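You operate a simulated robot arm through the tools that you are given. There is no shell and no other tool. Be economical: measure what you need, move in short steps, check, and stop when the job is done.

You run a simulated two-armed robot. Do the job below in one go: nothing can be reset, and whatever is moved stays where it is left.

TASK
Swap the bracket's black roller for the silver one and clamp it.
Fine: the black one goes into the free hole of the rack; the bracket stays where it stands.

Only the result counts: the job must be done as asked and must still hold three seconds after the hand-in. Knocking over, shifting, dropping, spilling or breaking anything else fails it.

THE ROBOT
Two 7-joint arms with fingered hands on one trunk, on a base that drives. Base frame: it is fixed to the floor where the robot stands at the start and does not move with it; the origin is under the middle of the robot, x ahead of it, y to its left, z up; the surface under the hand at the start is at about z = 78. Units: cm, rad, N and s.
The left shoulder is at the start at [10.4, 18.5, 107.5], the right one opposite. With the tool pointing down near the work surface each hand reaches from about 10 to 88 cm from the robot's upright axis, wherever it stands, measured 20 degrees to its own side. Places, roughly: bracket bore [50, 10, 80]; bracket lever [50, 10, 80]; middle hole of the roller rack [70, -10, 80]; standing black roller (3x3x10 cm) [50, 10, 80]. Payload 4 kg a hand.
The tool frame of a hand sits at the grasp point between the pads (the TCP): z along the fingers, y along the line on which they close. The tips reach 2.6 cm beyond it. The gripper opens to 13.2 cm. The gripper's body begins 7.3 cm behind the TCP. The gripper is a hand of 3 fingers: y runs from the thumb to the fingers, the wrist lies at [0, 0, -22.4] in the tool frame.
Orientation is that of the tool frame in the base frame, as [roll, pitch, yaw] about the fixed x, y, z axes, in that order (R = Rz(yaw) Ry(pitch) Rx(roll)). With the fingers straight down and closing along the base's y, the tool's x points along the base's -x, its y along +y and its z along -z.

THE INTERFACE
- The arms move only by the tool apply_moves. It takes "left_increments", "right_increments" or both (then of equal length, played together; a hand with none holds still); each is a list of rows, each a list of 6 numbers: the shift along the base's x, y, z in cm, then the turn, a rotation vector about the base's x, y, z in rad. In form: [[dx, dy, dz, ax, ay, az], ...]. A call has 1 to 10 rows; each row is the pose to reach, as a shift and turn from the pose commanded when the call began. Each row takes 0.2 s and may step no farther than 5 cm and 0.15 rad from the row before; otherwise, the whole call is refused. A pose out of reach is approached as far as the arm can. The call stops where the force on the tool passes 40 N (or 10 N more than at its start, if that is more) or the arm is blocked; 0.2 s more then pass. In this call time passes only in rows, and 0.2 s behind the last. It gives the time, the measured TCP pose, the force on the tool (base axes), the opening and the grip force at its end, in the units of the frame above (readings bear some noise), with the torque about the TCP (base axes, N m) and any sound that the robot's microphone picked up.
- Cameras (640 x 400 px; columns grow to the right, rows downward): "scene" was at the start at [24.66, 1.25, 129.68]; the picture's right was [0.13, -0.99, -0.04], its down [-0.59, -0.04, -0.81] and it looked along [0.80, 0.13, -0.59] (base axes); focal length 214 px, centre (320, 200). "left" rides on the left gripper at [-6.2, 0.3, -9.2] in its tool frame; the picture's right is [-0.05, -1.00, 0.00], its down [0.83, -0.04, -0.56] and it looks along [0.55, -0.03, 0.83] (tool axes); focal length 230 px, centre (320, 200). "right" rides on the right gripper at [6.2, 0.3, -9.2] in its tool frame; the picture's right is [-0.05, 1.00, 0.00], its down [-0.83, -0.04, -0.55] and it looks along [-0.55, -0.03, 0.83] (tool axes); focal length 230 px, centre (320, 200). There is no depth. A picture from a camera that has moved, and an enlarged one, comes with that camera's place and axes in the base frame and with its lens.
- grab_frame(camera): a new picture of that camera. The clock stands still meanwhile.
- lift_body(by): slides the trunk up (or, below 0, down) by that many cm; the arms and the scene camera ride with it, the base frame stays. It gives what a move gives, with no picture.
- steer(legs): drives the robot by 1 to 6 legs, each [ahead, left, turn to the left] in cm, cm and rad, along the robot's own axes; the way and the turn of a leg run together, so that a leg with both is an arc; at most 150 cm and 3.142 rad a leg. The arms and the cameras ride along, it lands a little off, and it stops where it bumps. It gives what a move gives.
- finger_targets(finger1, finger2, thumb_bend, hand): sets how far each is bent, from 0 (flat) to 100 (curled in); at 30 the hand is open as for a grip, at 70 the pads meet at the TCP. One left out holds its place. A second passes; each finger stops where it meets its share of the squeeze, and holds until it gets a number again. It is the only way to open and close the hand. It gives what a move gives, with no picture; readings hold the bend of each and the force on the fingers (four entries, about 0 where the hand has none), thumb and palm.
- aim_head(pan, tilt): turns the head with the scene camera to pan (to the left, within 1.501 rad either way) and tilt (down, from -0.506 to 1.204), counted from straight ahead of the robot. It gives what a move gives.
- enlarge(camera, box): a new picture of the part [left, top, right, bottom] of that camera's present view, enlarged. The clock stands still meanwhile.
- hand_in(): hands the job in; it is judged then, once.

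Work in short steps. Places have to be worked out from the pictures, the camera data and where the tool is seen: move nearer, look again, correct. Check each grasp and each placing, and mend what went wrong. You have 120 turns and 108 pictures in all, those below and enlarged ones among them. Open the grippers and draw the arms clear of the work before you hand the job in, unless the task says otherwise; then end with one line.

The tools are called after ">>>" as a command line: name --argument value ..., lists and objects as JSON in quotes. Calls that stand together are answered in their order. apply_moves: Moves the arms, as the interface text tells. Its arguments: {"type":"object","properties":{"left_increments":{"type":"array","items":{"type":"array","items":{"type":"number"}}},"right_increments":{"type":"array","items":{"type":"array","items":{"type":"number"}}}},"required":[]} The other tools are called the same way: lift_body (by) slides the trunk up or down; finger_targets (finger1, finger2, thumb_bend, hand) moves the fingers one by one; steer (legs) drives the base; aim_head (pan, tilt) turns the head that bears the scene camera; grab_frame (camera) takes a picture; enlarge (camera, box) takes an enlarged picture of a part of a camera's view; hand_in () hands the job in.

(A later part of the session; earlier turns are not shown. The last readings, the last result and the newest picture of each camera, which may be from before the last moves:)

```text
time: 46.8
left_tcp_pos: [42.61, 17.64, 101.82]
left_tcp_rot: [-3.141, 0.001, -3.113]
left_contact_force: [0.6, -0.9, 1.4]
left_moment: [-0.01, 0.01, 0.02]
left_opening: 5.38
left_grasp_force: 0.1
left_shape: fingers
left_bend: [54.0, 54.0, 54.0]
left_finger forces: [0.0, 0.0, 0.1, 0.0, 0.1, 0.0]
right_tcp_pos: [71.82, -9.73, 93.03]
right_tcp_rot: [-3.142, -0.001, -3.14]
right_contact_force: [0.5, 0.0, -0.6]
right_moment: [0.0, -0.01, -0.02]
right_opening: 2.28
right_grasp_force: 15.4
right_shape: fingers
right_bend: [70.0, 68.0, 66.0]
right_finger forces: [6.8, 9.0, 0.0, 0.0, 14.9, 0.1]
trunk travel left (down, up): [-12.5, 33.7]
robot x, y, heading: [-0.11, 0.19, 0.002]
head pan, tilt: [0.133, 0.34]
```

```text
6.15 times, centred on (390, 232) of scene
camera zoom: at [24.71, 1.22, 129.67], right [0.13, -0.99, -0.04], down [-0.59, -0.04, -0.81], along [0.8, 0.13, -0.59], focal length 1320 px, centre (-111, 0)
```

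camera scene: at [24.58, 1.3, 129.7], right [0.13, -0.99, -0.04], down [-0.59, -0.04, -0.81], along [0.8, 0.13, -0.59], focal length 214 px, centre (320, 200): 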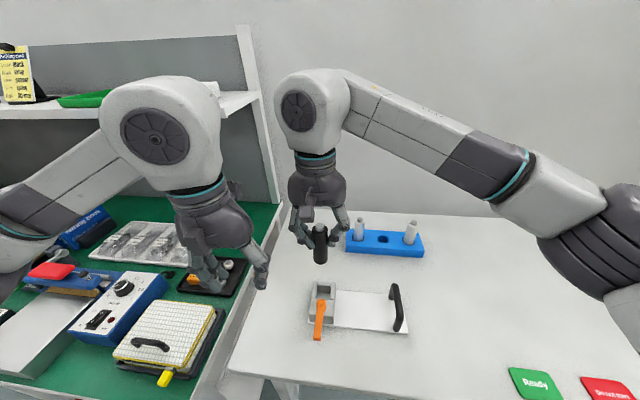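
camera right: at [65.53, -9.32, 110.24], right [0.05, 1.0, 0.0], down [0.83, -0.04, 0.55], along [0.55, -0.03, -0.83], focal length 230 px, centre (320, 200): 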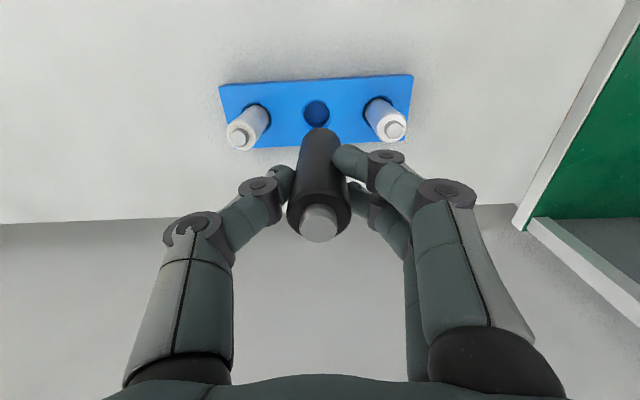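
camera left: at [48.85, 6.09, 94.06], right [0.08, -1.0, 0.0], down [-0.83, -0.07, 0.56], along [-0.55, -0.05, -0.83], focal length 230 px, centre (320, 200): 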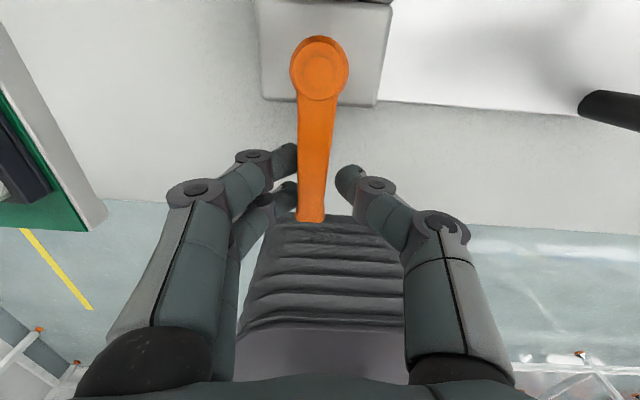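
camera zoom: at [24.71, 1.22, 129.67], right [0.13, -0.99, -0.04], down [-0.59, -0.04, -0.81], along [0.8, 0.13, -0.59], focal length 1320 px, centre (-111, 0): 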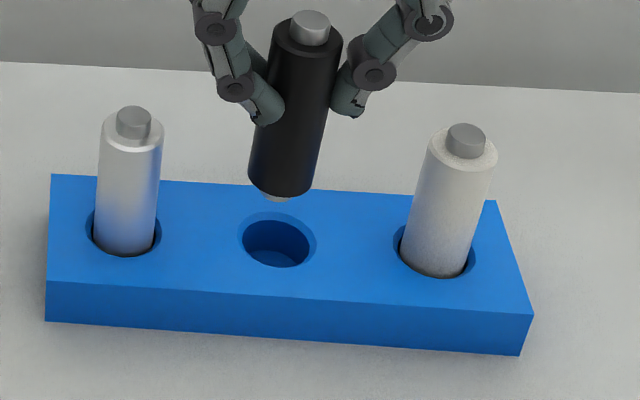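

The left rack roller is clearly metallic silver and the right one matte grey, so the silver one at +y is confirmed. Combining both views puts the rack top at z≈80.4 and the hole at [72.4,-10.15]. I'll shift [0.6,-0.45], lower 3 cm and recheck.

>>> apply_moves --right_increments '[[0.3, -0.25, -1, 0, 0, 0], [0.6, -0.45, -2, 0, 0, 0], [0.6, -0.45, -3, 0, 0, 0]]'

>>> enlarge --camera "right" --box '[200, 20, 440, 170]'

>>> enlarge --camera "scene" --box '[340, 200, 440, 265]'

```text
time: 47.6
left_tcp_pos: [42.64, 17.67, 101.8]
left_tcp_rot: [3.142, -0.001, -3.114]
left_contact_force: [-0.1, 0.1, -0.6]
left_moment: [-0.03, -0.03, 0.0]
left_opening: 5.39
left_grasp_force: 0.1
left_shape: fingers
left_bend: [54.0, 54.0, 54.0]
left_finger forces: [0.0, 0.0, 0.0, 0.0, 0.1, 0.0]
right_tcp_pos: [72.24, -10.11, 90.23]
right_tcp_rot: [3.141, -0.002, 3.142]
right_contact_force: [0.4, 0.7, -0.9]
right_moment: [0.01, -0.02, 0.0]
right_opening: 2.26
right_grasp_force: 15.0
right_shape: fingers
right_bend: [70.0, 68.0, 66.0]
right_finger forces: [6.7, 8.9, 0.0, 0.0, 14.8, 0.0]
trunk travel left (down, up): [-12.5, 33.7]
robot x, y, heading: [0.29, 0.06, 0.005]
head pan, tilt: [0.133, 0.34]
```

```text
2.67 times, centred on (320, 95) of right
camera zoom: at [66.09, -9.78, 99.28], right [0.05, 1.0, 0.0], down [0.83, -0.04, 0.55], along [0.55, -0.03, -0.83], focal length 614 px, centre (320, 480)
```

zoom: 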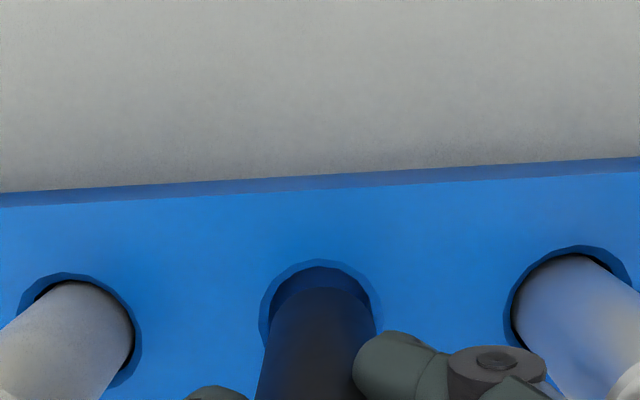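

```text
6.15 times, centred on (390, 232) of scene
camera zoom: at [24.7, 1.24, 129.67], right [0.13, -0.99, -0.04], down [-0.59, -0.04, -0.81], along [0.8, 0.13, -0.59], focal length 1320 px, centre (-111, 0)
```

zoom: 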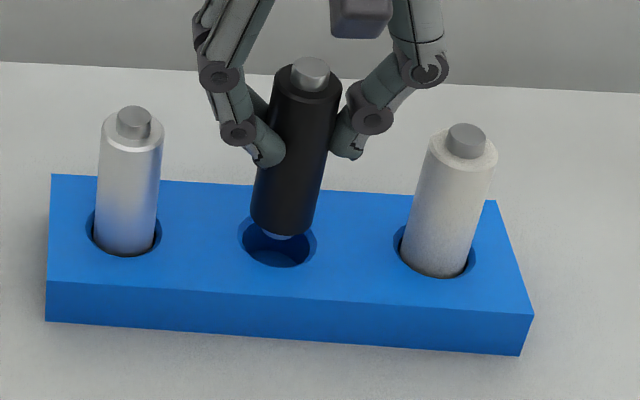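

Both views show the roller aligned over the hole to within about 2 mm. I'll lower slowly, watching the contact force.

>>> apply_moves --right_increments '[[0, 0, -0.6, 0, 0, 0], [0, 0, -1.2, 0, 0, 0], [0, 0, -1.8, 0, 0, 0]]'

>>> enlarge --camera "scene" --box '[340, 200, 440, 265]'

```text
time: 48.4
left_tcp_pos: [42.63, 17.59, 101.92]
left_tcp_rot: [3.141, -0.001, -3.113]
left_contact_force: [-0.4, -0.5, 0.1]
left_moment: [0.0, 0.0, 0.01]
left_opening: 5.38
left_grasp_force: 0.1
left_shape: fingers
left_bend: [54.0, 54.0, 54.0]
left_finger forces: [0.1, 0.0, 0.0, 0.1, 0.1, 0.0]
right_tcp_pos: [72.24, -10.15, 88.38]
right_tcp_rot: [3.14, 0.0, 3.14]
right_contact_force: [0.1, -0.1, -1.2]
right_moment: [0.01, -0.03, 0.05]
right_opening: 2.27
right_grasp_force: 15.5
right_shape: fingers
right_bend: [70.0, 68.0, 66.0]
right_finger forces: [6.8, 9.0, 0.0, 0.0, 14.8, 0.1]
trunk travel left (down, up): [-12.5, 33.7]
robot x, y, heading: [0.14, -0.03, -0.002]
head pan, tilt: [0.133, 0.34]
```

```text
6.15 times, centred on (390, 232) of scene
camera zoom: at [24.69, 1.25, 129.67], right [0.13, -0.99, -0.04], down [-0.59, -0.04, -0.81], along [0.8, 0.13, -0.59], focal length 1320 px, centre (-111, 0)
```

zoom: 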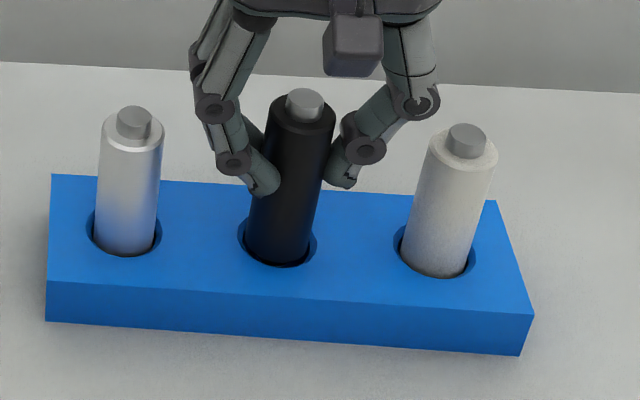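

The roller is entering the hole; the neighbours sit about 1 cm deeper. I'll continue down gently until contact.

>>> apply_moves --right_increments '[[0, 0, -0.3, 0, 0, 0], [0, 0, -0.6, 0, 0, 0], [0, 0, -0.9, 0, 0, 0], [0, 0, -1.2, 0, 0, 0]]'

>>> enlarge --camera "scene" --box '[340, 200, 440, 265]'

```text
time: 49.4
left_tcp_pos: [42.43, 17.63, 102.03]
left_tcp_rot: [3.141, 0.002, -3.113]
left_contact_force: [-0.6, -0.1, 1.0]
left_moment: [-0.03, 0.01, 0.0]
left_opening: 5.42
left_grasp_force: 0.1
left_shape: fingers
left_bend: [54.0, 54.0, 54.0]
left_finger forces: [0.0, 0.0, 0.1, 0.1, 0.0, 0.1]
right_tcp_pos: [72.15, -10.35, 87.77]
right_tcp_rot: [3.138, 0.007, 3.14]
right_contact_force: [7.1, -3.0, 25.4]
right_moment: [-0.11, -0.19, 0.02]
right_opening: 2.2
right_grasp_force: 18.5
right_shape: fingers
right_bend: [71.0, 71.0, 67.0]
right_finger forces: [6.5, 13.0, 0.0, 0.1, 18.4, 0.0]
trunk travel left (down, up): [-12.5, 33.7]
robot x, y, heading: [0.08, -0.23, 0.003]
head pan, tilt: [0.133, 0.34]
```

```text
6.15 times, centred on (390, 232) of scene
camera zoom: at [24.4, 1.27, 129.79], right [0.13, -0.99, -0.04], down [-0.58, -0.04, -0.81], along [0.8, 0.13, -0.58], focal length 1320 px, centre (-111, 0)
```

zoom: 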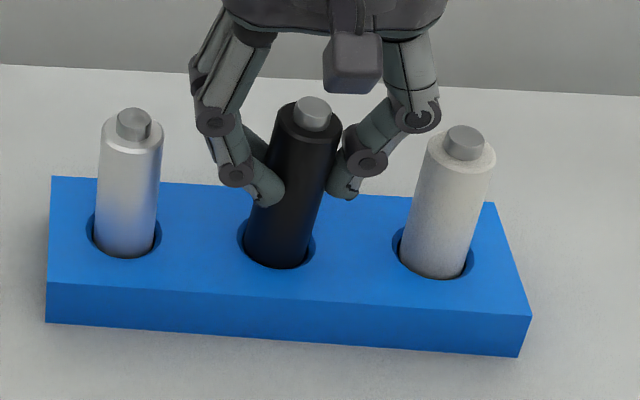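

It caught on the hole's rim (25 N, pushed toward +x and −y), and the roller tilted slightly in the grip. I'll raise 1 cm and look closely.

>>> apply_moves --right_increments '[[0.1, -0.05, 0.6, 0, 0, 0], [0.1, -0.05, 1.2, 0, 0, 0]]'

>>> enlarge --camera "right" --box '[220, 50, 420, 250]'

>>> enlarge --camera "scene" --box '[340, 200, 440, 265]'

```text
time: 50.0
left_tcp_pos: [42.65, 17.62, 101.92]
left_tcp_rot: [-3.141, -0.003, -3.111]
left_contact_force: [-0.4, 0.3, -1.0]
left_moment: [-0.01, 0.02, -0.02]
left_opening: 5.4
left_grasp_force: 0.0
left_shape: fingers
left_bend: [54.0, 54.0, 54.0]
left_finger forces: [0.0, 0.0, 0.1, 0.0, 0.0, 0.1]
right_tcp_pos: [72.1, -10.27, 88.12]
right_tcp_rot: [-3.138, -0.005, -3.14]
right_contact_force: [0.1, -0.2, -0.1]
right_moment: [0.02, -0.01, 0.01]
right_opening: 2.29
right_grasp_force: 15.0
right_shape: fingers
right_bend: [71.0, 70.0, 67.0]
right_finger forces: [6.7, 9.1, 0.1, 0.0, 14.2, 0.0]
trunk travel left (down, up): [-12.5, 33.7]
robot x, y, heading: [-0.04, 0.16, 0.001]
head pan, tilt: [0.133, 0.34]
```

```text
2.00 times, centred on (320, 150) of right
camera zoom: at [65.98, -9.84, 97.23], right [0.05, 1.0, 0.0], down [0.83, -0.04, 0.55], along [0.55, -0.03, -0.83], focal length 460 px, centre (320, 300)
```

zoom: 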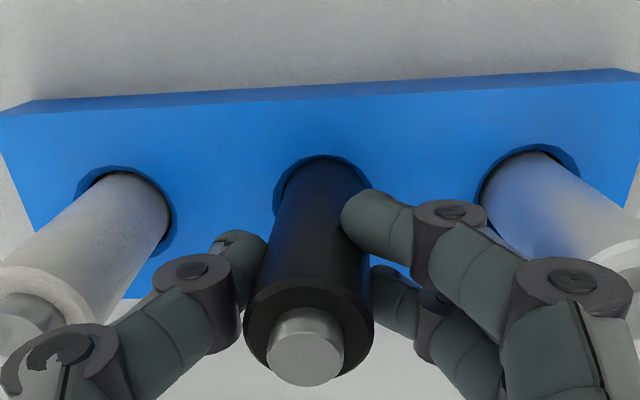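

```text
6.15 times, centred on (390, 232) of scene
camera zoom: at [24.74, 1.26, 129.6], right [0.13, -0.99, -0.04], down [-0.59, -0.04, -0.81], along [0.8, 0.13, -0.59], focal length 1320 px, centre (-111, 0)
```

zoom: 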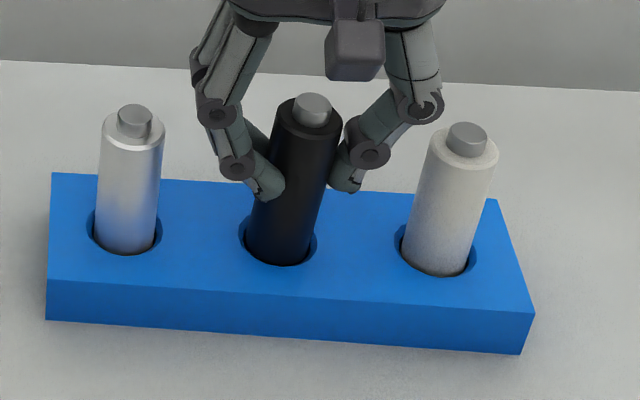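

The roller leans slightly, with its top toward −y, and sits near the −x side of the hole. I'll right it by −0.04 rad about x while keeping the bottom in place, shift +0.25 in x, and lower gently again.

>>> apply_moves --right_increments '[[0.12, 0.15, 0.3, -0.02, 0, 0], [0.25, 0.3, 0.3, -0.04, 0, 0], [0.25, 0.3, 0, -0.04, 0, 0], [0.25, 0.3, -0.3, -0.04, 0, 0], [0.25, 0.3, -0.6, -0.04, 0, 0], [0.25, 0.3, -0.8, -0.04, 0, 0]]'

>>> enlarge --camera "scene" --box '[340, 200, 440, 265]'

>>> enlarge --camera "right" --box '[220, 50, 420, 250]'

```text
time: 51.4
left_tcp_pos: [42.72, 17.66, 101.9]
left_tcp_rot: [-3.141, -0.001, -3.111]
left_contact_force: [0.0, 0.7, 0.3]
left_moment: [-0.02, 0.02, 0.0]
left_opening: 5.42
left_grasp_force: 0.1
left_shape: fingers
left_bend: [54.0, 54.0, 54.0]
left_finger forces: [0.1, 0.0, 0.0, 0.0, 0.0, 0.0]
right_tcp_pos: [72.49, -9.88, 87.75]
right_tcp_rot: [-3.102, -0.002, 3.141]
right_contact_force: [0.4, 0.5, -1.1]
right_moment: [-0.01, 0.0, 0.03]
right_opening: 2.26
right_grasp_force: 14.9
right_shape: fingers
right_bend: [71.0, 70.0, 67.0]
right_finger forces: [6.9, 8.7, 0.0, 0.0, 14.1, 0.0]
trunk travel left (down, up): [-12.5, 33.7]
robot x, y, heading: [-0.05, 0.21, 0.001]
head pan, tilt: [0.133, 0.34]
```

```text
6.15 times, centred on (390, 232) of scene
camera zoom: at [24.68, 1.26, 129.67], right [0.13, -0.99, -0.04], down [-0.59, -0.04, -0.81], along [0.8, 0.13, -0.59], focal length 1320 px, centre (-111, 0)
```

zoom: 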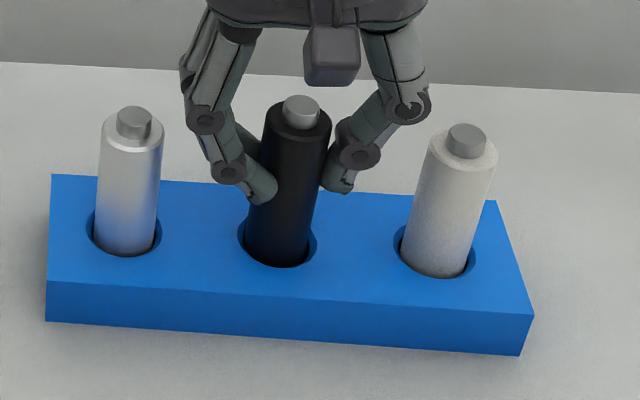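

```text
2.00 times, centred on (320, 150) of right
camera zoom: at [66.22, -9.19, 96.83], right [0.05, 1.0, -0.04], down [0.83, -0.02, 0.56], along [0.55, -0.06, -0.83], focal length 460 px, centre (320, 300)
```

zoom: 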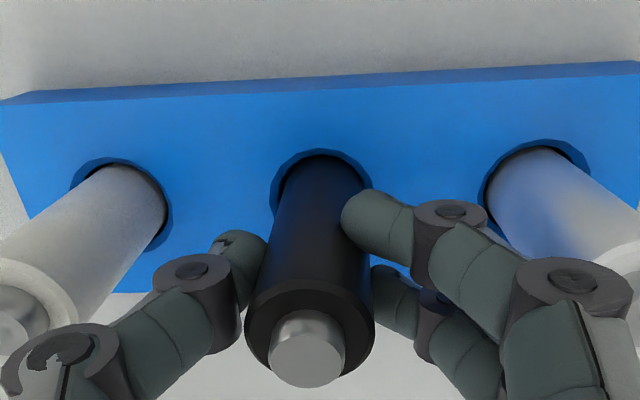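

It's straight now with no contact at 87.75. I'll continue down.

>>> apply_moves --right_increments '[[0, 0, -0.25, 0, 0, 0], [0, 0, -0.5, 0, 0, 0], [0, 0, -0.75, 0, 0, 0], [0, 0, -1, 0, 0, 0]]'

>>> enlarge --camera "scene" --box '[340, 200, 440, 265]'

```text
time: 52.4
left_tcp_pos: [42.67, 17.64, 101.95]
left_tcp_rot: [3.14, 0.001, -3.112]
left_contact_force: [0.3, 0.0, 0.4]
left_moment: [0.01, 0.04, 0.01]
left_opening: 5.38
left_grasp_force: 0.2
left_shape: fingers
left_bend: [54.0, 54.0, 54.0]
left_finger forces: [0.0, 0.1, 0.0, 0.1, 0.0, 0.0]
right_tcp_pos: [72.42, -9.97, 86.62]
right_tcp_rot: [-3.102, 0.001, 3.141]
right_contact_force: [-0.8, 0.4, -1.7]
right_moment: [0.02, 0.02, 0.03]
right_opening: 2.26
right_grasp_force: 14.8
right_shape: fingers
right_bend: [71.0, 70.0, 67.0]
right_finger forces: [6.9, 8.7, 0.0, 0.0, 14.1, 0.1]
trunk travel left (down, up): [-12.5, 33.7]
robot x, y, heading: [0.14, -0.03, -0.0]
head pan, tilt: [0.133, 0.34]
```

```text
6.15 times, centred on (390, 232) of scene
camera zoom: at [24.7, 1.25, 129.66], right [0.13, -0.99, -0.04], down [-0.59, -0.04, -0.81], along [0.8, 0.13, -0.59], focal length 1320 px, centre (-111, 0)
```

zoom: 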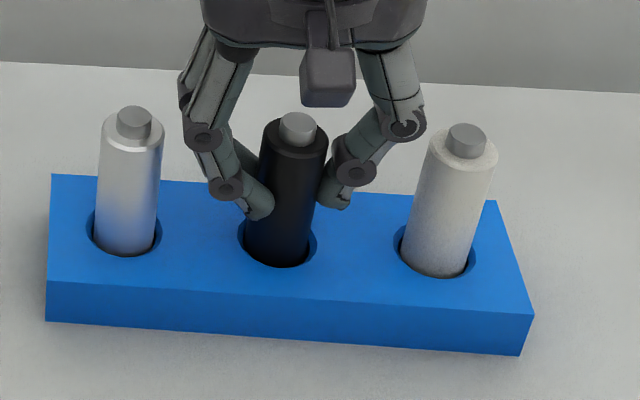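

Now it's level with its neighbours and still sinking freely. I'll go down a little more to reach the bottom.

>>> apply_moves --right_increments '[[0, 0, -0.2, 0, 0, 0], [0, 0, -0.4, 0, 0, 0], [0, 0, -0.6, 0, 0, 0]]'

>>> enlarge --camera "scene" --box '[340, 200, 440, 265]'

```text
time: 53.2
left_tcp_pos: [42.55, 17.7, 102.06]
left_tcp_rot: [-3.141, 0.002, -3.112]
left_contact_force: [0.1, -0.2, -0.8]
left_moment: [0.02, 0.01, -0.01]
left_opening: 5.38
left_grasp_force: 0.0
left_shape: fingers
left_bend: [54.0, 54.0, 54.0]
left_finger forces: [0.0, 0.0, 0.1, 0.0, 0.0, 0.0]
right_tcp_pos: [72.39, -9.77, 86.44]
right_tcp_rot: [-3.104, 0.003, 3.141]
right_contact_force: [-0.2, -0.8, 15.4]
right_moment: [-0.11, 0.0, -0.02]
right_opening: 2.25
right_grasp_force: 17.4
right_shape: fingers
right_bend: [71.0, 71.0, 67.0]
right_finger forces: [7.5, 9.9, 0.0, 0.0, 16.8, 0.1]
trunk travel left (down, up): [-12.5, 33.7]
robot x, y, heading: [-0.34, -0.22, -0.003]
head pan, tilt: [0.133, 0.34]
```

```text
6.15 times, centred on (390, 232) of scene
camera zoom: at [24.45, 1.26, 129.76], right [0.13, -0.99, -0.04], down [-0.58, -0.04, -0.81], along [0.8, 0.13, -0.58], focal length 1320 px, centre (-111, 0)
```

zoom: 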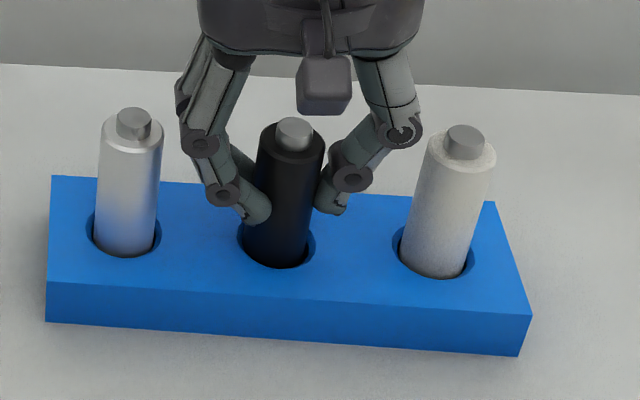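

It's seated: purely vertical 15 N, top level with its neighbours. I'll relieve the pressure, open partway, and lift away.

>>> apply_moves --right_increments '[[0, 0, 0.3, 0, 0, 0]]'

>>> finger_targets --hand "right" --finger1 63 --finger2 63 --thumb_bend 61

>>> finger_targets --hand "right" --finger1 56 --finger2 56 --thumb_bend 56

>>> apply_moves --right_increments '[[0, 0, 2, 0.02, 0, 0], [0, 0, 5, 0.04, 0, 0], [0, 0, 9, 0.04, 0, 0]]'

>>> enlarge --camera "scene" --box '[340, 200, 440, 265]'

>>> grab_frame --camera "right"

```text
time: 53.6
left_tcp_pos: [42.61, 17.67, 101.91]
left_tcp_rot: [-3.141, 0.0, -3.112]
left_contact_force: [0.0, 0.6, 0.4]
left_moment: [-0.02, -0.02, 0.01]
left_opening: 5.38
left_grasp_force: 0.1
left_shape: fingers
left_bend: [54.0, 54.0, 54.0]
left_finger forces: [0.0, 0.0, 0.1, 0.2, 0.0, 0.1]
right_tcp_pos: [72.27, -10.02, 86.4]
right_tcp_rot: [-3.102, -0.001, 3.14]
right_contact_force: [1.9, 1.6, 10.4]
right_moment: [-0.02, -0.05, 0.02]
right_opening: 2.25
right_grasp_force: 16.6
right_shape: fingers
right_bend: [71.0, 71.0, 67.0]
right_finger forces: [7.5, 10.3, 0.0, 0.1, 15.8, 0.1]
trunk travel left (down, up): [-12.5, 33.7]
robot x, y, heading: [0.34, -0.23, -0.002]
head pan, tilt: [0.133, 0.34]
```

```text
time: 54.6
left_tcp_pos: [42.69, 17.6, 101.9]
left_tcp_rot: [-3.141, 0.0, -3.113]
left_contact_force: [0.2, -0.4, -0.1]
left_moment: [0.02, -0.02, -0.04]
left_opening: 5.41
left_grasp_force: 0.1
left_shape: fingers
left_bend: [54.0, 54.0, 54.0]
left_finger forces: [0.0, 0.1, 0.0, 0.0, 0.1, 0.0]
right_tcp_pos: [72.41, -9.94, 86.47]
right_tcp_rot: [-3.099, 0.0, -3.141]
right_contact_force: [0.2, -0.7, -1.1]
right_moment: [0.03, -0.01, 0.02]
right_opening: 2.88
right_grasp_force: 0.5
right_shape: fingers
right_bend: [63.0, 62.0, 61.0]
right_finger forces: [0.0, 0.3, 0.0, 0.0, 0.3, 0.0]
trunk travel left (down, up): [-12.5, 33.7]
robot x, y, heading: [0.18, 0.13, -0.002]
head pan, tilt: [0.133, 0.34]
```

```text
time: 55.6
left_tcp_pos: [42.72, 17.57, 101.79]
left_tcp_rot: [-3.139, 0.0, -3.113]
left_contact_force: [0.5, 0.8, 0.1]
left_moment: [-0.02, 0.03, -0.03]
left_opening: 5.4
left_grasp_force: 0.1
left_shape: fingers
left_bend: [54.0, 54.0, 54.0]
left_finger forces: [0.0, 0.0, 0.1, 0.0, 0.0, 0.0]
right_tcp_pos: [72.28, -10.0, 86.48]
right_tcp_rot: [-3.1, 0.0, -3.141]
right_contact_force: [0.1, 0.1, 0.1]
right_moment: [0.05, 0.0, 0.02]
right_opening: 4.71
right_grasp_force: 0.1
right_shape: fingers
right_bend: [56.0, 56.0, 56.0]
right_finger forces: [0.0, 0.0, 0.0, 0.0, 0.1, 0.0]
trunk travel left (down, up): [-12.5, 33.7]
robot x, y, heading: [0.02, 0.09, 0.001]
head pan, tilt: [0.133, 0.34]
```

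```text
time: 56.4
left_tcp_pos: [42.63, 17.65, 102.13]
left_tcp_rot: [3.139, 0.001, -3.11]
left_contact_force: [0.2, -0.6, -0.1]
left_moment: [0.02, -0.01, 0.01]
left_opening: 5.38
left_grasp_force: 0.1
left_shape: fingers
left_bend: [54.0, 54.0, 54.0]
left_finger forces: [0.0, 0.0, 0.0, 0.0, 0.1, 0.0]
right_tcp_pos: [72.33, -9.83, 95.5]
right_tcp_rot: [-3.141, 0.001, 3.141]
right_contact_force: [0.0, -0.4, 0.3]
right_moment: [-0.03, 0.01, 0.02]
right_opening: 4.73
right_grasp_force: 0.0
right_shape: fingers
right_bend: [56.0, 56.0, 56.0]
right_finger forces: [0.1, 0.1, 0.0, 0.1, 0.1, 0.0]
trunk travel left (down, up): [-12.5, 33.7]
robot x, y, heading: [-0.29, 0.04, -0.003]
head pan, tilt: [0.133, 0.34]
```

```text
6.15 times, centred on (390, 232) of scene
camera zoom: at [24.57, 1.33, 129.71], right [0.13, -0.99, -0.04], down [-0.59, -0.04, -0.81], along [0.8, 0.13, -0.59], focal length 1320 px, centre (-111, 0)
```

zoom: 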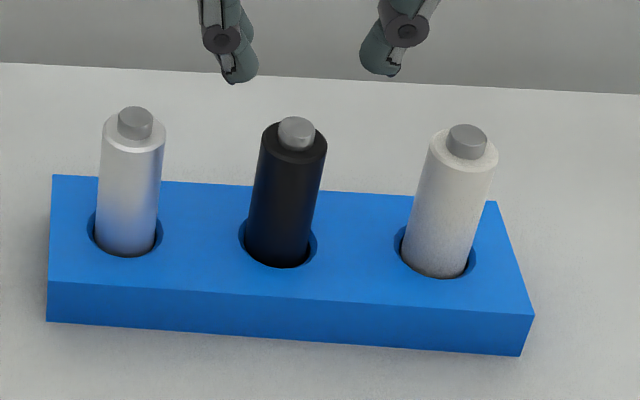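

```text
45 pictures are left
camera right: at [66.06, -9.43, 104.6], right [0.05, 1.0, 0.0], down [0.83, -0.04, 0.56], along [0.55, -0.03, -0.83], focal length 230 px, centre (320, 200)
```

right: 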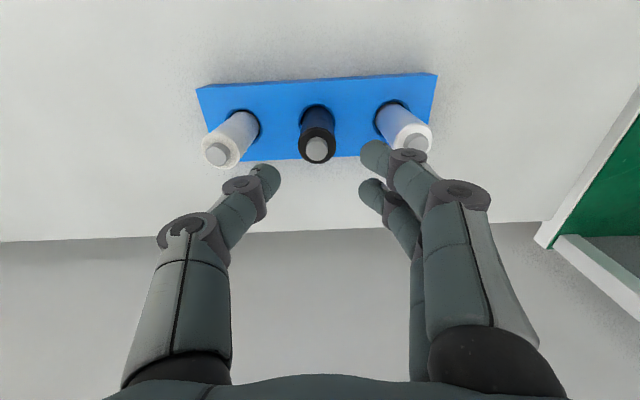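

The black roller stands in the middle hole, level with the others. Next is the silver one at about [72.2,-2.7]; I'll move above it and check.

>>> apply_moves --right_increments '[[0, 3.5, 1, 0, 0, 0], [-0.1, 7.15, 1, 0, 0, 0], [-0.1, 7.15, -2, 0, 0, 0]]'

>>> grab_frame --camera "right"

```text
time: 57.2
left_tcp_pos: [42.81, 17.54, 101.95]
left_tcp_rot: [3.139, -0.001, -3.113]
left_contact_force: [-0.5, 0.2, 0.0]
left_moment: [0.03, 0.02, 0.03]
left_opening: 5.38
left_grasp_force: 0.2
left_shape: fingers
left_bend: [54.0, 54.0, 54.0]
left_finger forces: [0.0, 0.0, 0.0, 0.0, 0.0, 0.0]
right_tcp_pos: [72.62, -2.51, 93.51]
right_tcp_rot: [3.141, -0.003, -3.141]
right_contact_force: [0.9, 0.2, -0.2]
right_moment: [0.01, -0.01, -0.04]
right_opening: 4.74
right_grasp_force: 0.1
right_shape: fingers
right_bend: [56.0, 56.0, 56.0]
right_finger forces: [0.1, 0.0, 0.0, 0.0, 0.0, 0.0]
trunk travel left (down, up): [-12.5, 33.7]
robot x, y, heading: [0.06, 0.29, -0.0]
head pan, tilt: [0.133, 0.34]
```

```text
44 pictures are left
camera right: at [66.41, -2.11, 102.6], right [0.05, 1.0, 0.0], down [0.83, -0.04, 0.55], along [0.55, -0.03, -0.83], focal length 230 px, centre (320, 200)
```

right: 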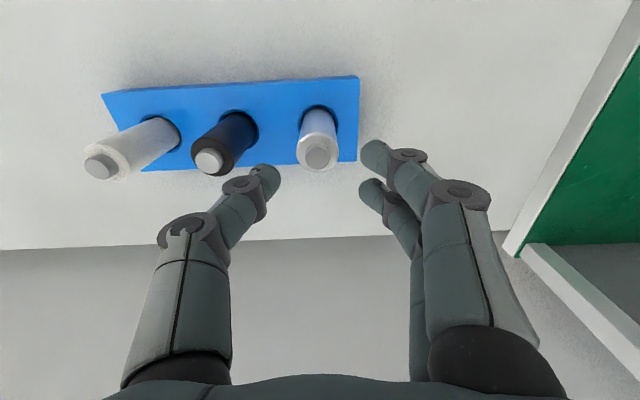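

The silver roller is at about [72.4,-2.6]. I'll shift slightly, lower to z≈86.6 and grip it.

>>> apply_moves --right_increments '[[-0.2, -0.15, -3, 0, 0, 0], [-0.2, -0.15, -5, 0, 0, 0], [-0.2, -0.15, -6.9, 0, 0, 0]]'

>>> enlarge --camera "right" --box '[180, 50, 460, 250]'

>>> enlarge --camera "scene" --box '[330, 200, 430, 265]'

```text
time: 58.0
left_tcp_pos: [42.7, 17.57, 102.09]
left_tcp_rot: [-3.141, 0.0, -3.113]
left_contact_force: [0.2, -0.2, 0.5]
left_moment: [0.0, -0.01, -0.03]
left_opening: 5.4
left_grasp_force: 0.1
left_shape: fingers
left_bend: [54.0, 54.0, 54.0]
left_finger forces: [0.0, 0.0, 0.1, 0.0, 0.0, 0.1]
right_tcp_pos: [72.43, -2.81, 86.54]
right_tcp_rot: [3.14, -0.001, -3.141]
right_contact_force: [0.8, 0.1, -0.5]
right_moment: [0.01, 0.02, 0.0]
right_opening: 4.74
right_grasp_force: 0.0
right_shape: fingers
right_bend: [56.0, 56.0, 56.0]
right_finger forces: [0.1, 0.0, 0.0, 0.0, 0.0, 0.1]
trunk travel left (down, up): [-12.5, 33.7]
robot x, y, heading: [0.01, 0.08, -0.003]
head pan, tilt: [0.133, 0.34]
```

```text
2.00 times, centred on (320, 150) of right
camera zoom: at [66.12, -2.39, 95.65], right [0.05, 1.0, 0.0], down [0.83, -0.04, 0.55], along [0.55, -0.03, -0.83], focal length 460 px, centre (320, 300)
```

zoom: 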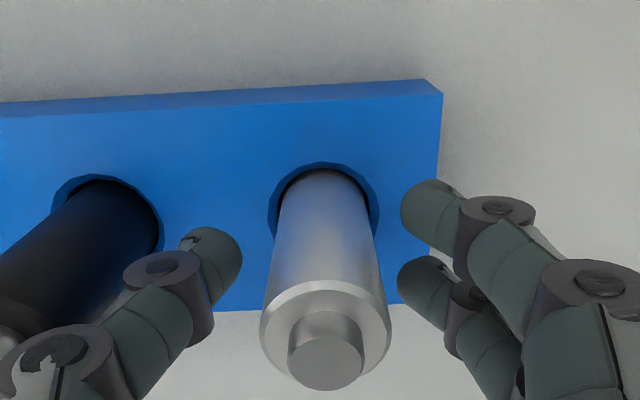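

```text
6.15 times, centred on (380, 232) of scene
camera zoom: at [24.69, 1.22, 129.67], right [0.13, -0.99, -0.04], down [-0.59, -0.04, -0.81], along [0.8, 0.13, -0.59], focal length 1320 px, centre (-49, 0)
```

zoom: 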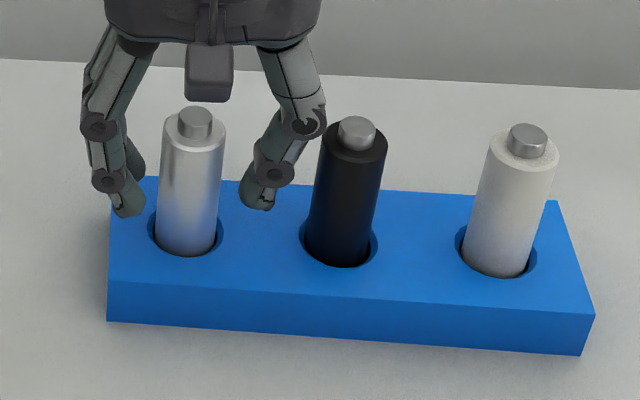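

It's the metallic roller, well centred between the fingers. Closing on it and lifting slightly.

>>> finger_targets --hand "right" --finger1 68 --finger2 68 --thumb_bend 68

>>> finger_targets --hand "right" --finger1 73 --finger2 73 --thumb_bend 73

>>> apply_moves --right_increments '[[0, 0, 0.7, 0, 0, 0], [0, 0, 1.5, 0, 0, 0], [0, 0, 3, 0, 0, 0], [0, 0, 6, 0, 0, 0], [0, 0, 10, 0, 0, 0], [0, 0, 14.4, 0, 0, 0]]'

>>> grab_frame --camera "right"

>>> enlarge --camera "scene" --box '[280, 130, 440, 270]'

```text
time: 59.0
left_tcp_pos: [42.6, 17.77, 102.01]
left_tcp_rot: [-3.141, 0.001, -3.112]
left_contact_force: [0.1, 0.0, 0.3]
left_moment: [0.02, 0.0, -0.06]
left_opening: 5.39
left_grasp_force: 0.1
left_shape: fingers
left_bend: [54.0, 54.0, 54.0]
left_finger forces: [0.0, 0.1, 0.0, 0.1, 0.0, 0.0]
right_tcp_pos: [72.36, -2.71, 86.47]
right_tcp_rot: [3.14, -0.001, 3.14]
right_contact_force: [0.4, 0.1, -1.9]
right_moment: [0.02, 0.01, -0.01]
right_opening: 2.42
right_grasp_force: 6.8
right_shape: fingers
right_bend: [64.0, 63.0, 65.0]
right_finger forces: [2.3, 3.9, 0.0, 0.0, 6.4, 0.1]
trunk travel left (down, up): [-12.5, 33.7]
robot x, y, heading: [0.08, 0.21, -0.0]
head pan, tilt: [0.133, 0.34]
```

```text
time: 60.0
left_tcp_pos: [42.73, 17.65, 101.99]
left_tcp_rot: [3.141, -0.001, -3.112]
left_contact_force: [0.1, -0.3, 0.2]
left_moment: [-0.01, -0.02, -0.05]
left_opening: 5.43
left_grasp_force: 0.1
left_shape: fingers
left_bend: [54.0, 54.0, 54.0]
left_finger forces: [0.0, 0.0, 0.0, 0.1, 0.1, 0.0]
right_tcp_pos: [72.25, -2.81, 86.57]
right_tcp_rot: [-3.141, 0.0, 3.14]
right_contact_force: [1.2, 0.5, 0.1]
right_moment: [0.0, -0.02, 0.01]
right_opening: 2.22
right_grasp_force: 15.7
right_shape: fingers
right_bend: [70.0, 67.0, 66.0]
right_finger forces: [6.3, 8.8, 0.0, 0.0, 14.8, 0.1]
trunk travel left (down, up): [-12.5, 33.7]
robot x, y, heading: [-0.12, -0.07, 0.001]
head pan, tilt: [0.133, 0.34]
```

```text
time: 61.4
left_tcp_pos: [42.65, 17.68, 102.01]
left_tcp_rot: [-3.141, 0.001, -3.112]
left_contact_force: [-0.1, 0.8, 0.1]
left_moment: [-0.02, 0.01, -0.01]
left_opening: 5.41
left_grasp_force: 0.1
left_shape: fingers
left_bend: [54.0, 54.0, 54.0]
left_finger forces: [0.1, 0.1, 0.1, 0.1, 0.0, 0.0]
right_tcp_pos: [72.05, -2.61, 101.15]
right_tcp_rot: [-3.139, -0.002, -3.139]
right_contact_force: [-0.4, -0.1, -1.7]
right_moment: [0.0, -0.02, -0.01]
right_opening: 2.2
right_grasp_force: 15.2
right_shape: fingers
right_bend: [70.0, 67.0, 66.0]
right_finger forces: [6.2, 8.9, 0.1, 0.0, 14.9, 0.0]
trunk travel left (down, up): [-12.5, 33.7]
robot x, y, heading: [0.43, 0.03, 0.002]
head pan, tilt: [0.133, 0.34]
```

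```text
41 pictures are left
camera right: at [65.78, -2.36, 110.18], right [0.05, 1.0, 0.0], down [0.83, -0.04, 0.56], along [0.55, -0.03, -0.83], focal length 230 px, centre (320, 200)
```

right: 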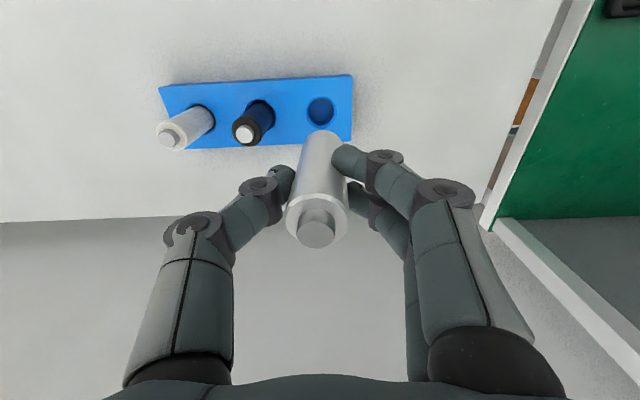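

```text
2.86 times, centred on (360, 200) of scene
camera zoom: at [24.56, 1.33, 129.71], right [0.13, -0.99, -0.04], down [-0.59, -0.04, -0.81], along [0.8, 0.13, -0.59], focal length 613 px, centre (206, 200)
```

zoom: 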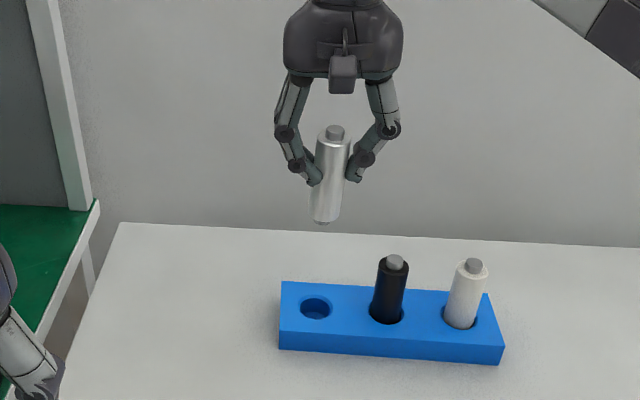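

The silver roller is held firmly. I'll carry it to above the bracket's bore at about [52.6,6.0].

>>> apply_moves --right_increments '[[-4, 1.7, 0, 0, 0, 0], [-8, 3.4, 0, 0, 0, 0], [-12, 5.1, 0, 0, 0, 0], [-16, 6.9, 0, 0, 0, 0], [-19.6, 8.65, 0, 0, 0, 0], [-19.6, 8.65, -4, 0, 0, 0]]'

>>> grab_frame --camera "right"

>>> enlarge --camera "scene" --box '[280, 210, 380, 320]'

```text
time: 62.8
left_tcp_pos: [42.9, 17.57, 101.74]
left_tcp_rot: [-3.141, -0.002, -3.111]
left_contact_force: [-0.1, -0.8, 0.0]
left_moment: [0.02, 0.01, -0.02]
left_opening: 5.41
left_grasp_force: 0.1
left_shape: fingers
left_bend: [54.0, 54.0, 54.0]
left_finger forces: [0.0, 0.1, 0.1, 0.0, 0.0, 0.0]
right_tcp_pos: [52.9, 5.69, 96.94]
right_tcp_rot: [3.141, -0.002, -3.14]
right_contact_force: [-0.1, -0.8, -1.5]
right_moment: [-0.01, 0.0, -0.02]
right_opening: 2.21
right_grasp_force: 14.7
right_shape: fingers
right_bend: [70.0, 67.0, 66.0]
right_finger forces: [6.4, 8.9, 0.1, 0.1, 14.4, 0.0]
trunk travel left (down, up): [-12.5, 33.7]
robot x, y, heading: [0.11, -0.28, 0.001]
head pan, tilt: [0.133, 0.34]
```

```text
39 pictures are left
camera right: at [46.81, 6.06, 106.15], right [0.05, 1.0, 0.0], down [0.83, -0.04, 0.55], along [0.55, -0.03, -0.83], focal length 230 px, centre (320, 200)
```

right: 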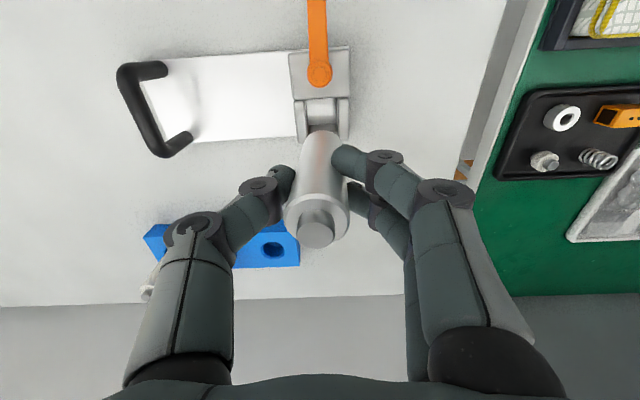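

```text
3.64 times, centred on (330, 265) of scene
camera zoom: at [24.86, 1.19, 129.61], right [0.13, -0.99, -0.04], down [-0.59, -0.04, -0.81], along [0.8, 0.13, -0.59], focal length 780 px, centre (284, -36)
```

zoom: 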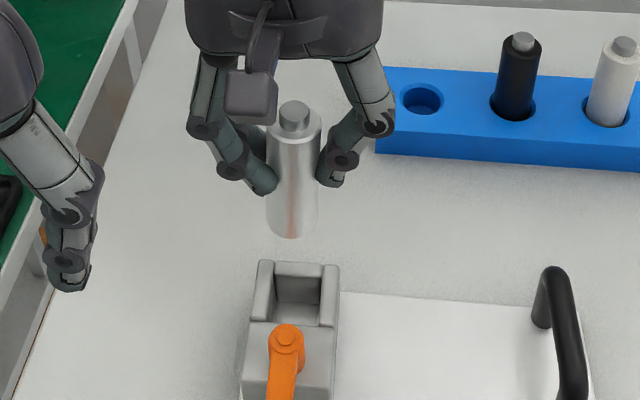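

The pocket's centre is at about y 5.95–6.05. Compared with the black roller's grip, the silver one sits about +0.25 in x and leans 0.02 rad toward −y. I'll shift [-0.6,+0.4], correct the tilt and lower to just above the pocket.

>>> apply_moves --right_increments '[[-0.3, 0.2, -1, -0.01, 0, 0], [-0.6, 0.4, -2, -0.022, 0, 0], [-0.6, 0.4, -3, -0.022, 0, 0]]'

>>> enlarge --camera "right" --box '[220, 20, 420, 170]'

>>> enlarge --camera "scene" --box '[290, 240, 370, 310]'

```text
time: 63.6
left_tcp_pos: [42.7, 17.56, 101.93]
left_tcp_rot: [-3.142, -0.002, -3.111]
left_contact_force: [0.2, -0.8, 0.6]
left_moment: [-0.03, 0.01, -0.01]
left_opening: 5.4
left_grasp_force: 0.1
left_shape: fingers
left_bend: [54.0, 54.0, 54.0]
left_finger forces: [0.1, 0.0, 0.1, 0.1, 0.1, 0.0]
right_tcp_pos: [52.09, 6.05, 93.89]
right_tcp_rot: [-3.119, -0.001, -3.141]
right_contact_force: [-0.4, 0.7, -1.6]
right_moment: [0.03, 0.01, -0.01]
right_opening: 2.19
right_grasp_force: 14.8
right_shape: fingers
right_bend: [70.0, 67.0, 66.0]
right_finger forces: [6.4, 8.8, 0.1, 0.1, 14.5, 0.1]
trunk travel left (down, up): [-12.5, 33.7]
robot x, y, heading: [-0.02, -0.4, 0.0]
head pan, tilt: [0.133, 0.34]
```

```text
2.67 times, centred on (320, 95) of right
camera zoom: at [45.93, 6.64, 103.04], right [0.05, 1.0, -0.02], down [0.83, -0.03, 0.55], along [0.55, -0.05, -0.83], focal length 614 px, centre (320, 480)
```

zoom: 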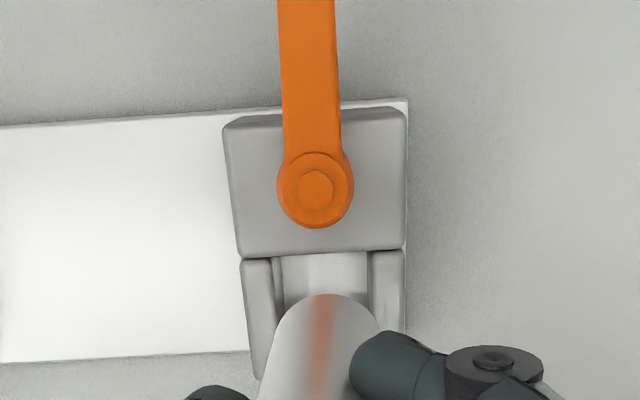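

```text
5.71 times, centred on (330, 275) of scene
camera zoom: at [24.69, 1.25, 129.67], right [0.13, -0.99, -0.04], down [-0.59, -0.04, -0.81], along [0.8, 0.13, -0.59], focal length 1226 px, centre (263, -229)
```

zoom: 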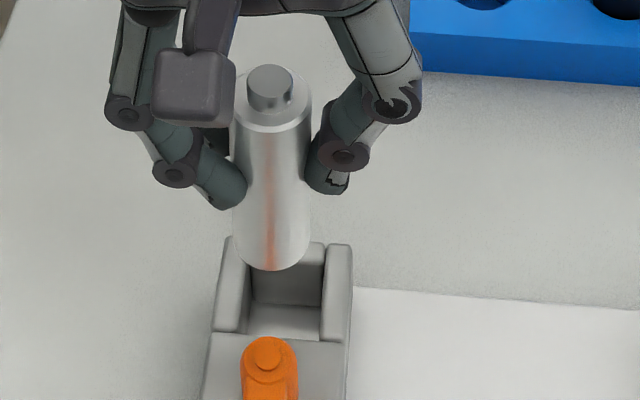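

The scene view shows the roller's lower end about 0.2 cm too far to +y (a lean of about 0.028 rad), while x looks right. I'll rotate −0.022 rad about x and lower until the bottom enters the pocket.

>>> apply_moves --right_increments '[[0, 0, -0.6, -0.022, 0, 0], [0, 0, -1.2, -0.022, 0, 0], [0, 0, -1.9, -0.022, 0, 0], [0, 0, -2.6, -0.022, 0, 0]]'

>>> enlarge --camera "right" --box '[220, 20, 420, 170]'

>>> enlarge --camera "scene" --box '[290, 240, 370, 310]'

```text
time: 64.6
left_tcp_pos: [42.76, 17.52, 101.9]
left_tcp_rot: [3.142, -0.001, -3.111]
left_contact_force: [0.0, 0.1, -0.3]
left_moment: [-0.01, -0.02, -0.05]
left_opening: 5.4
left_grasp_force: 0.1
left_shape: fingers
left_bend: [54.0, 54.0, 54.0]
left_finger forces: [0.0, 0.1, 0.0, 0.0, 0.1, 0.0]
right_tcp_pos: [52.06, 6.07, 91.24]
right_tcp_rot: [-3.097, -0.002, -3.141]
right_contact_force: [-0.1, 0.7, -1.0]
right_moment: [0.01, 0.02, -0.02]
right_opening: 2.22
right_grasp_force: 14.9
right_shape: fingers
right_bend: [70.0, 67.0, 66.0]
right_finger forces: [6.4, 8.8, 0.0, 0.1, 14.4, 0.0]
trunk travel left (down, up): [-12.5, 33.7]
robot x, y, heading: [0.28, 0.06, -0.003]
head pan, tilt: [0.133, 0.34]
```

```text
2.67 times, centred on (320, 95) of right
camera zoom: at [45.81, 6.9, 100.34], right [0.05, 1.0, -0.04], down [0.83, -0.02, 0.56], along [0.55, -0.07, -0.83], focal length 614 px, centre (320, 480)
```

zoom: 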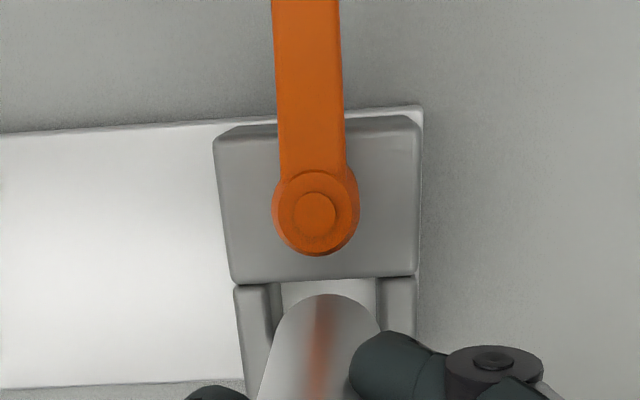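

```text
5.71 times, centred on (330, 275) of scene
camera zoom: at [24.69, 1.24, 129.67], right [0.13, -0.99, -0.04], down [-0.59, -0.04, -0.81], along [0.8, 0.13, -0.59], focal length 1226 px, centre (263, -229)
```

zoom: 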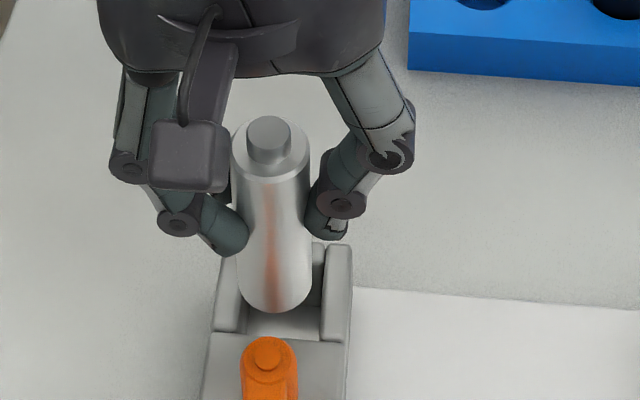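

The bottom is entering the pocket; the gap is on the −y side, so I'll shift −0.15 cm in y and keep lowering gently.

>>> apply_moves --right_increments '[[0, -0.15, 0, 0, 0, 0], [0, -0.15, -0.5, 0, 0, 0], [0, -0.15, -1, 0, 0, 0], [0, -0.15, -1.5, 0, 0, 0]]'

>>> enlarge --camera "scene" --box '[290, 240, 370, 310]'

```text
time: 65.6
left_tcp_pos: [42.63, 17.48, 101.92]
left_tcp_rot: [-3.141, -0.001, -3.113]
left_contact_force: [1.1, 1.0, -1.0]
left_moment: [0.0, 0.0, 0.01]
left_opening: 5.41
left_grasp_force: 0.0
left_shape: fingers
left_bend: [54.0, 54.0, 54.0]
left_finger forces: [0.0, 0.1, 0.0, 0.0, 0.1, 0.0]
right_tcp_pos: [51.99, 6.14, 89.68]
right_tcp_rot: [-3.097, -0.001, 3.142]
right_contact_force: [0.8, 0.4, -2.1]
right_moment: [-0.02, -0.01, -0.01]
right_opening: 2.19
right_grasp_force: 14.7
right_shape: fingers
right_bend: [70.0, 67.0, 66.0]
right_finger forces: [6.3, 8.9, 0.0, 0.0, 14.3, 0.0]
trunk travel left (down, up): [-12.5, 33.7]
robot x, y, heading: [-0.43, 0.02, 0.0]
head pan, tilt: [0.133, 0.34]
```

```text
5.71 times, centred on (330, 275) of scene
camera zoom: at [24.69, 1.26, 129.67], right [0.13, -0.99, -0.04], down [-0.59, -0.04, -0.81], along [0.8, 0.13, -0.59], focal length 1226 px, centre (263, -229)
```

zoom: 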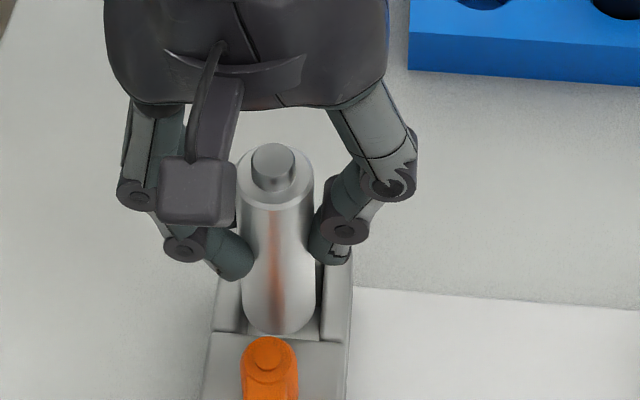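

It's centred in the pocket with no contact. Continuing down toward seating, expected near TCP z≈86.8.

>>> apply_moves --right_increments '[[0, 0, -0.5, 0, 0, 0], [0, 0, -1, 0, 0, 0], [0, 0, -1.5, 0, 0, 0], [0, 0, -2, 0, 0, 0], [0, 0, -2.4, 0, 0, 0]]'

>>> enlarge --camera "scene" --box '[290, 240, 370, 310]'

```text
time: 66.8
left_tcp_pos: [42.66, 17.62, 101.89]
left_tcp_rot: [-3.141, 0.0, -3.112]
left_contact_force: [0.5, -0.5, 0.3]
left_moment: [-0.02, -0.03, 0.01]
left_opening: 5.38
left_grasp_force: 0.0
left_shape: fingers
left_bend: [54.0, 54.0, 54.0]
left_finger forces: [0.0, 0.0, 0.0, 0.1, 0.0, 0.0]
right_tcp_pos: [52.05, 6.06, 87.39]
right_tcp_rot: [-3.099, -0.002, -3.141]
right_contact_force: [7.9, 1.1, 14.1]
right_moment: [0.06, -0.21, 0.02]
right_opening: 1.11
right_grasp_force: 14.4
right_shape: fingers
right_bend: [73.0, 70.0, 68.0]
right_finger forces: [2.2, 14.0, 0.1, 0.0, 12.4, 0.2]
trunk travel left (down, up): [-12.5, 33.7]
robot x, y, heading: [0.22, -0.13, 0.002]
head pan, tilt: [0.133, 0.34]
```

```text
5.71 times, centred on (330, 275) of scene
camera zoom: at [24.64, 1.25, 129.68], right [0.13, -0.99, -0.04], down [-0.59, -0.04, -0.81], along [0.8, 0.13, -0.59], focal length 1226 px, centre (263, -229)
```

zoom: 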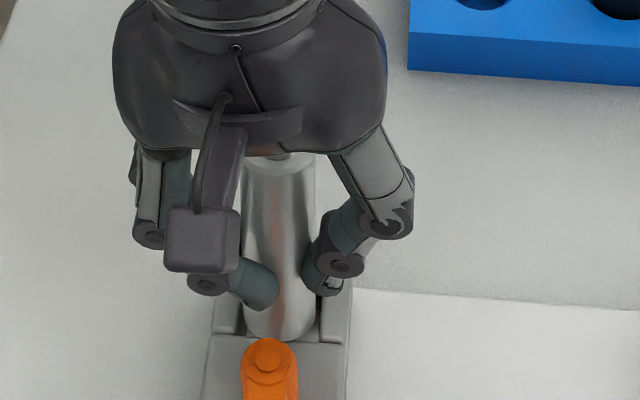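

Contact: 14 N upward and 8 N in +x. The roller has caught the pocket's front edge and slid within the fingers. I'll look before doing anything.

>>> grab_frame --camera "right"

>>> grab_frame --camera "left"

```text
31 pictures are left
camera right: at [45.78, 6.81, 96.47], right [0.05, 1.0, -0.04], down [0.83, -0.02, 0.56], along [0.55, -0.07, -0.83], focal length 230 px, centre (320, 200)
```

right: 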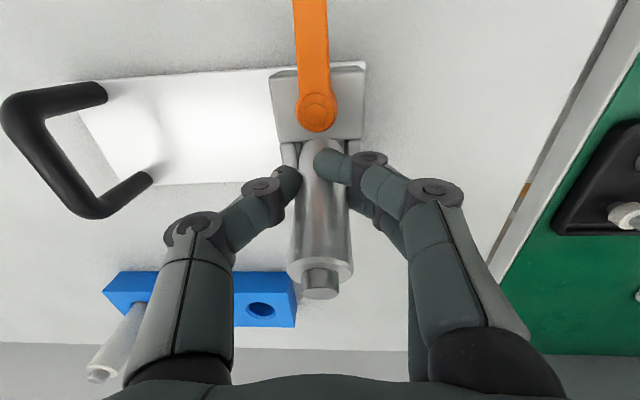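

```text
30 pictures are left
camera left: at [48.71, 18.21, 111.24], right [0.08, -1.0, 0.0], down [-0.83, -0.07, 0.56], along [-0.55, -0.05, -0.83], focal length 230 px, centre (320, 200)
```

left: 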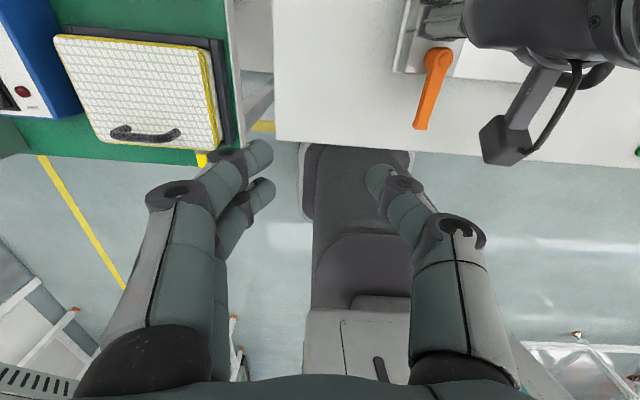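

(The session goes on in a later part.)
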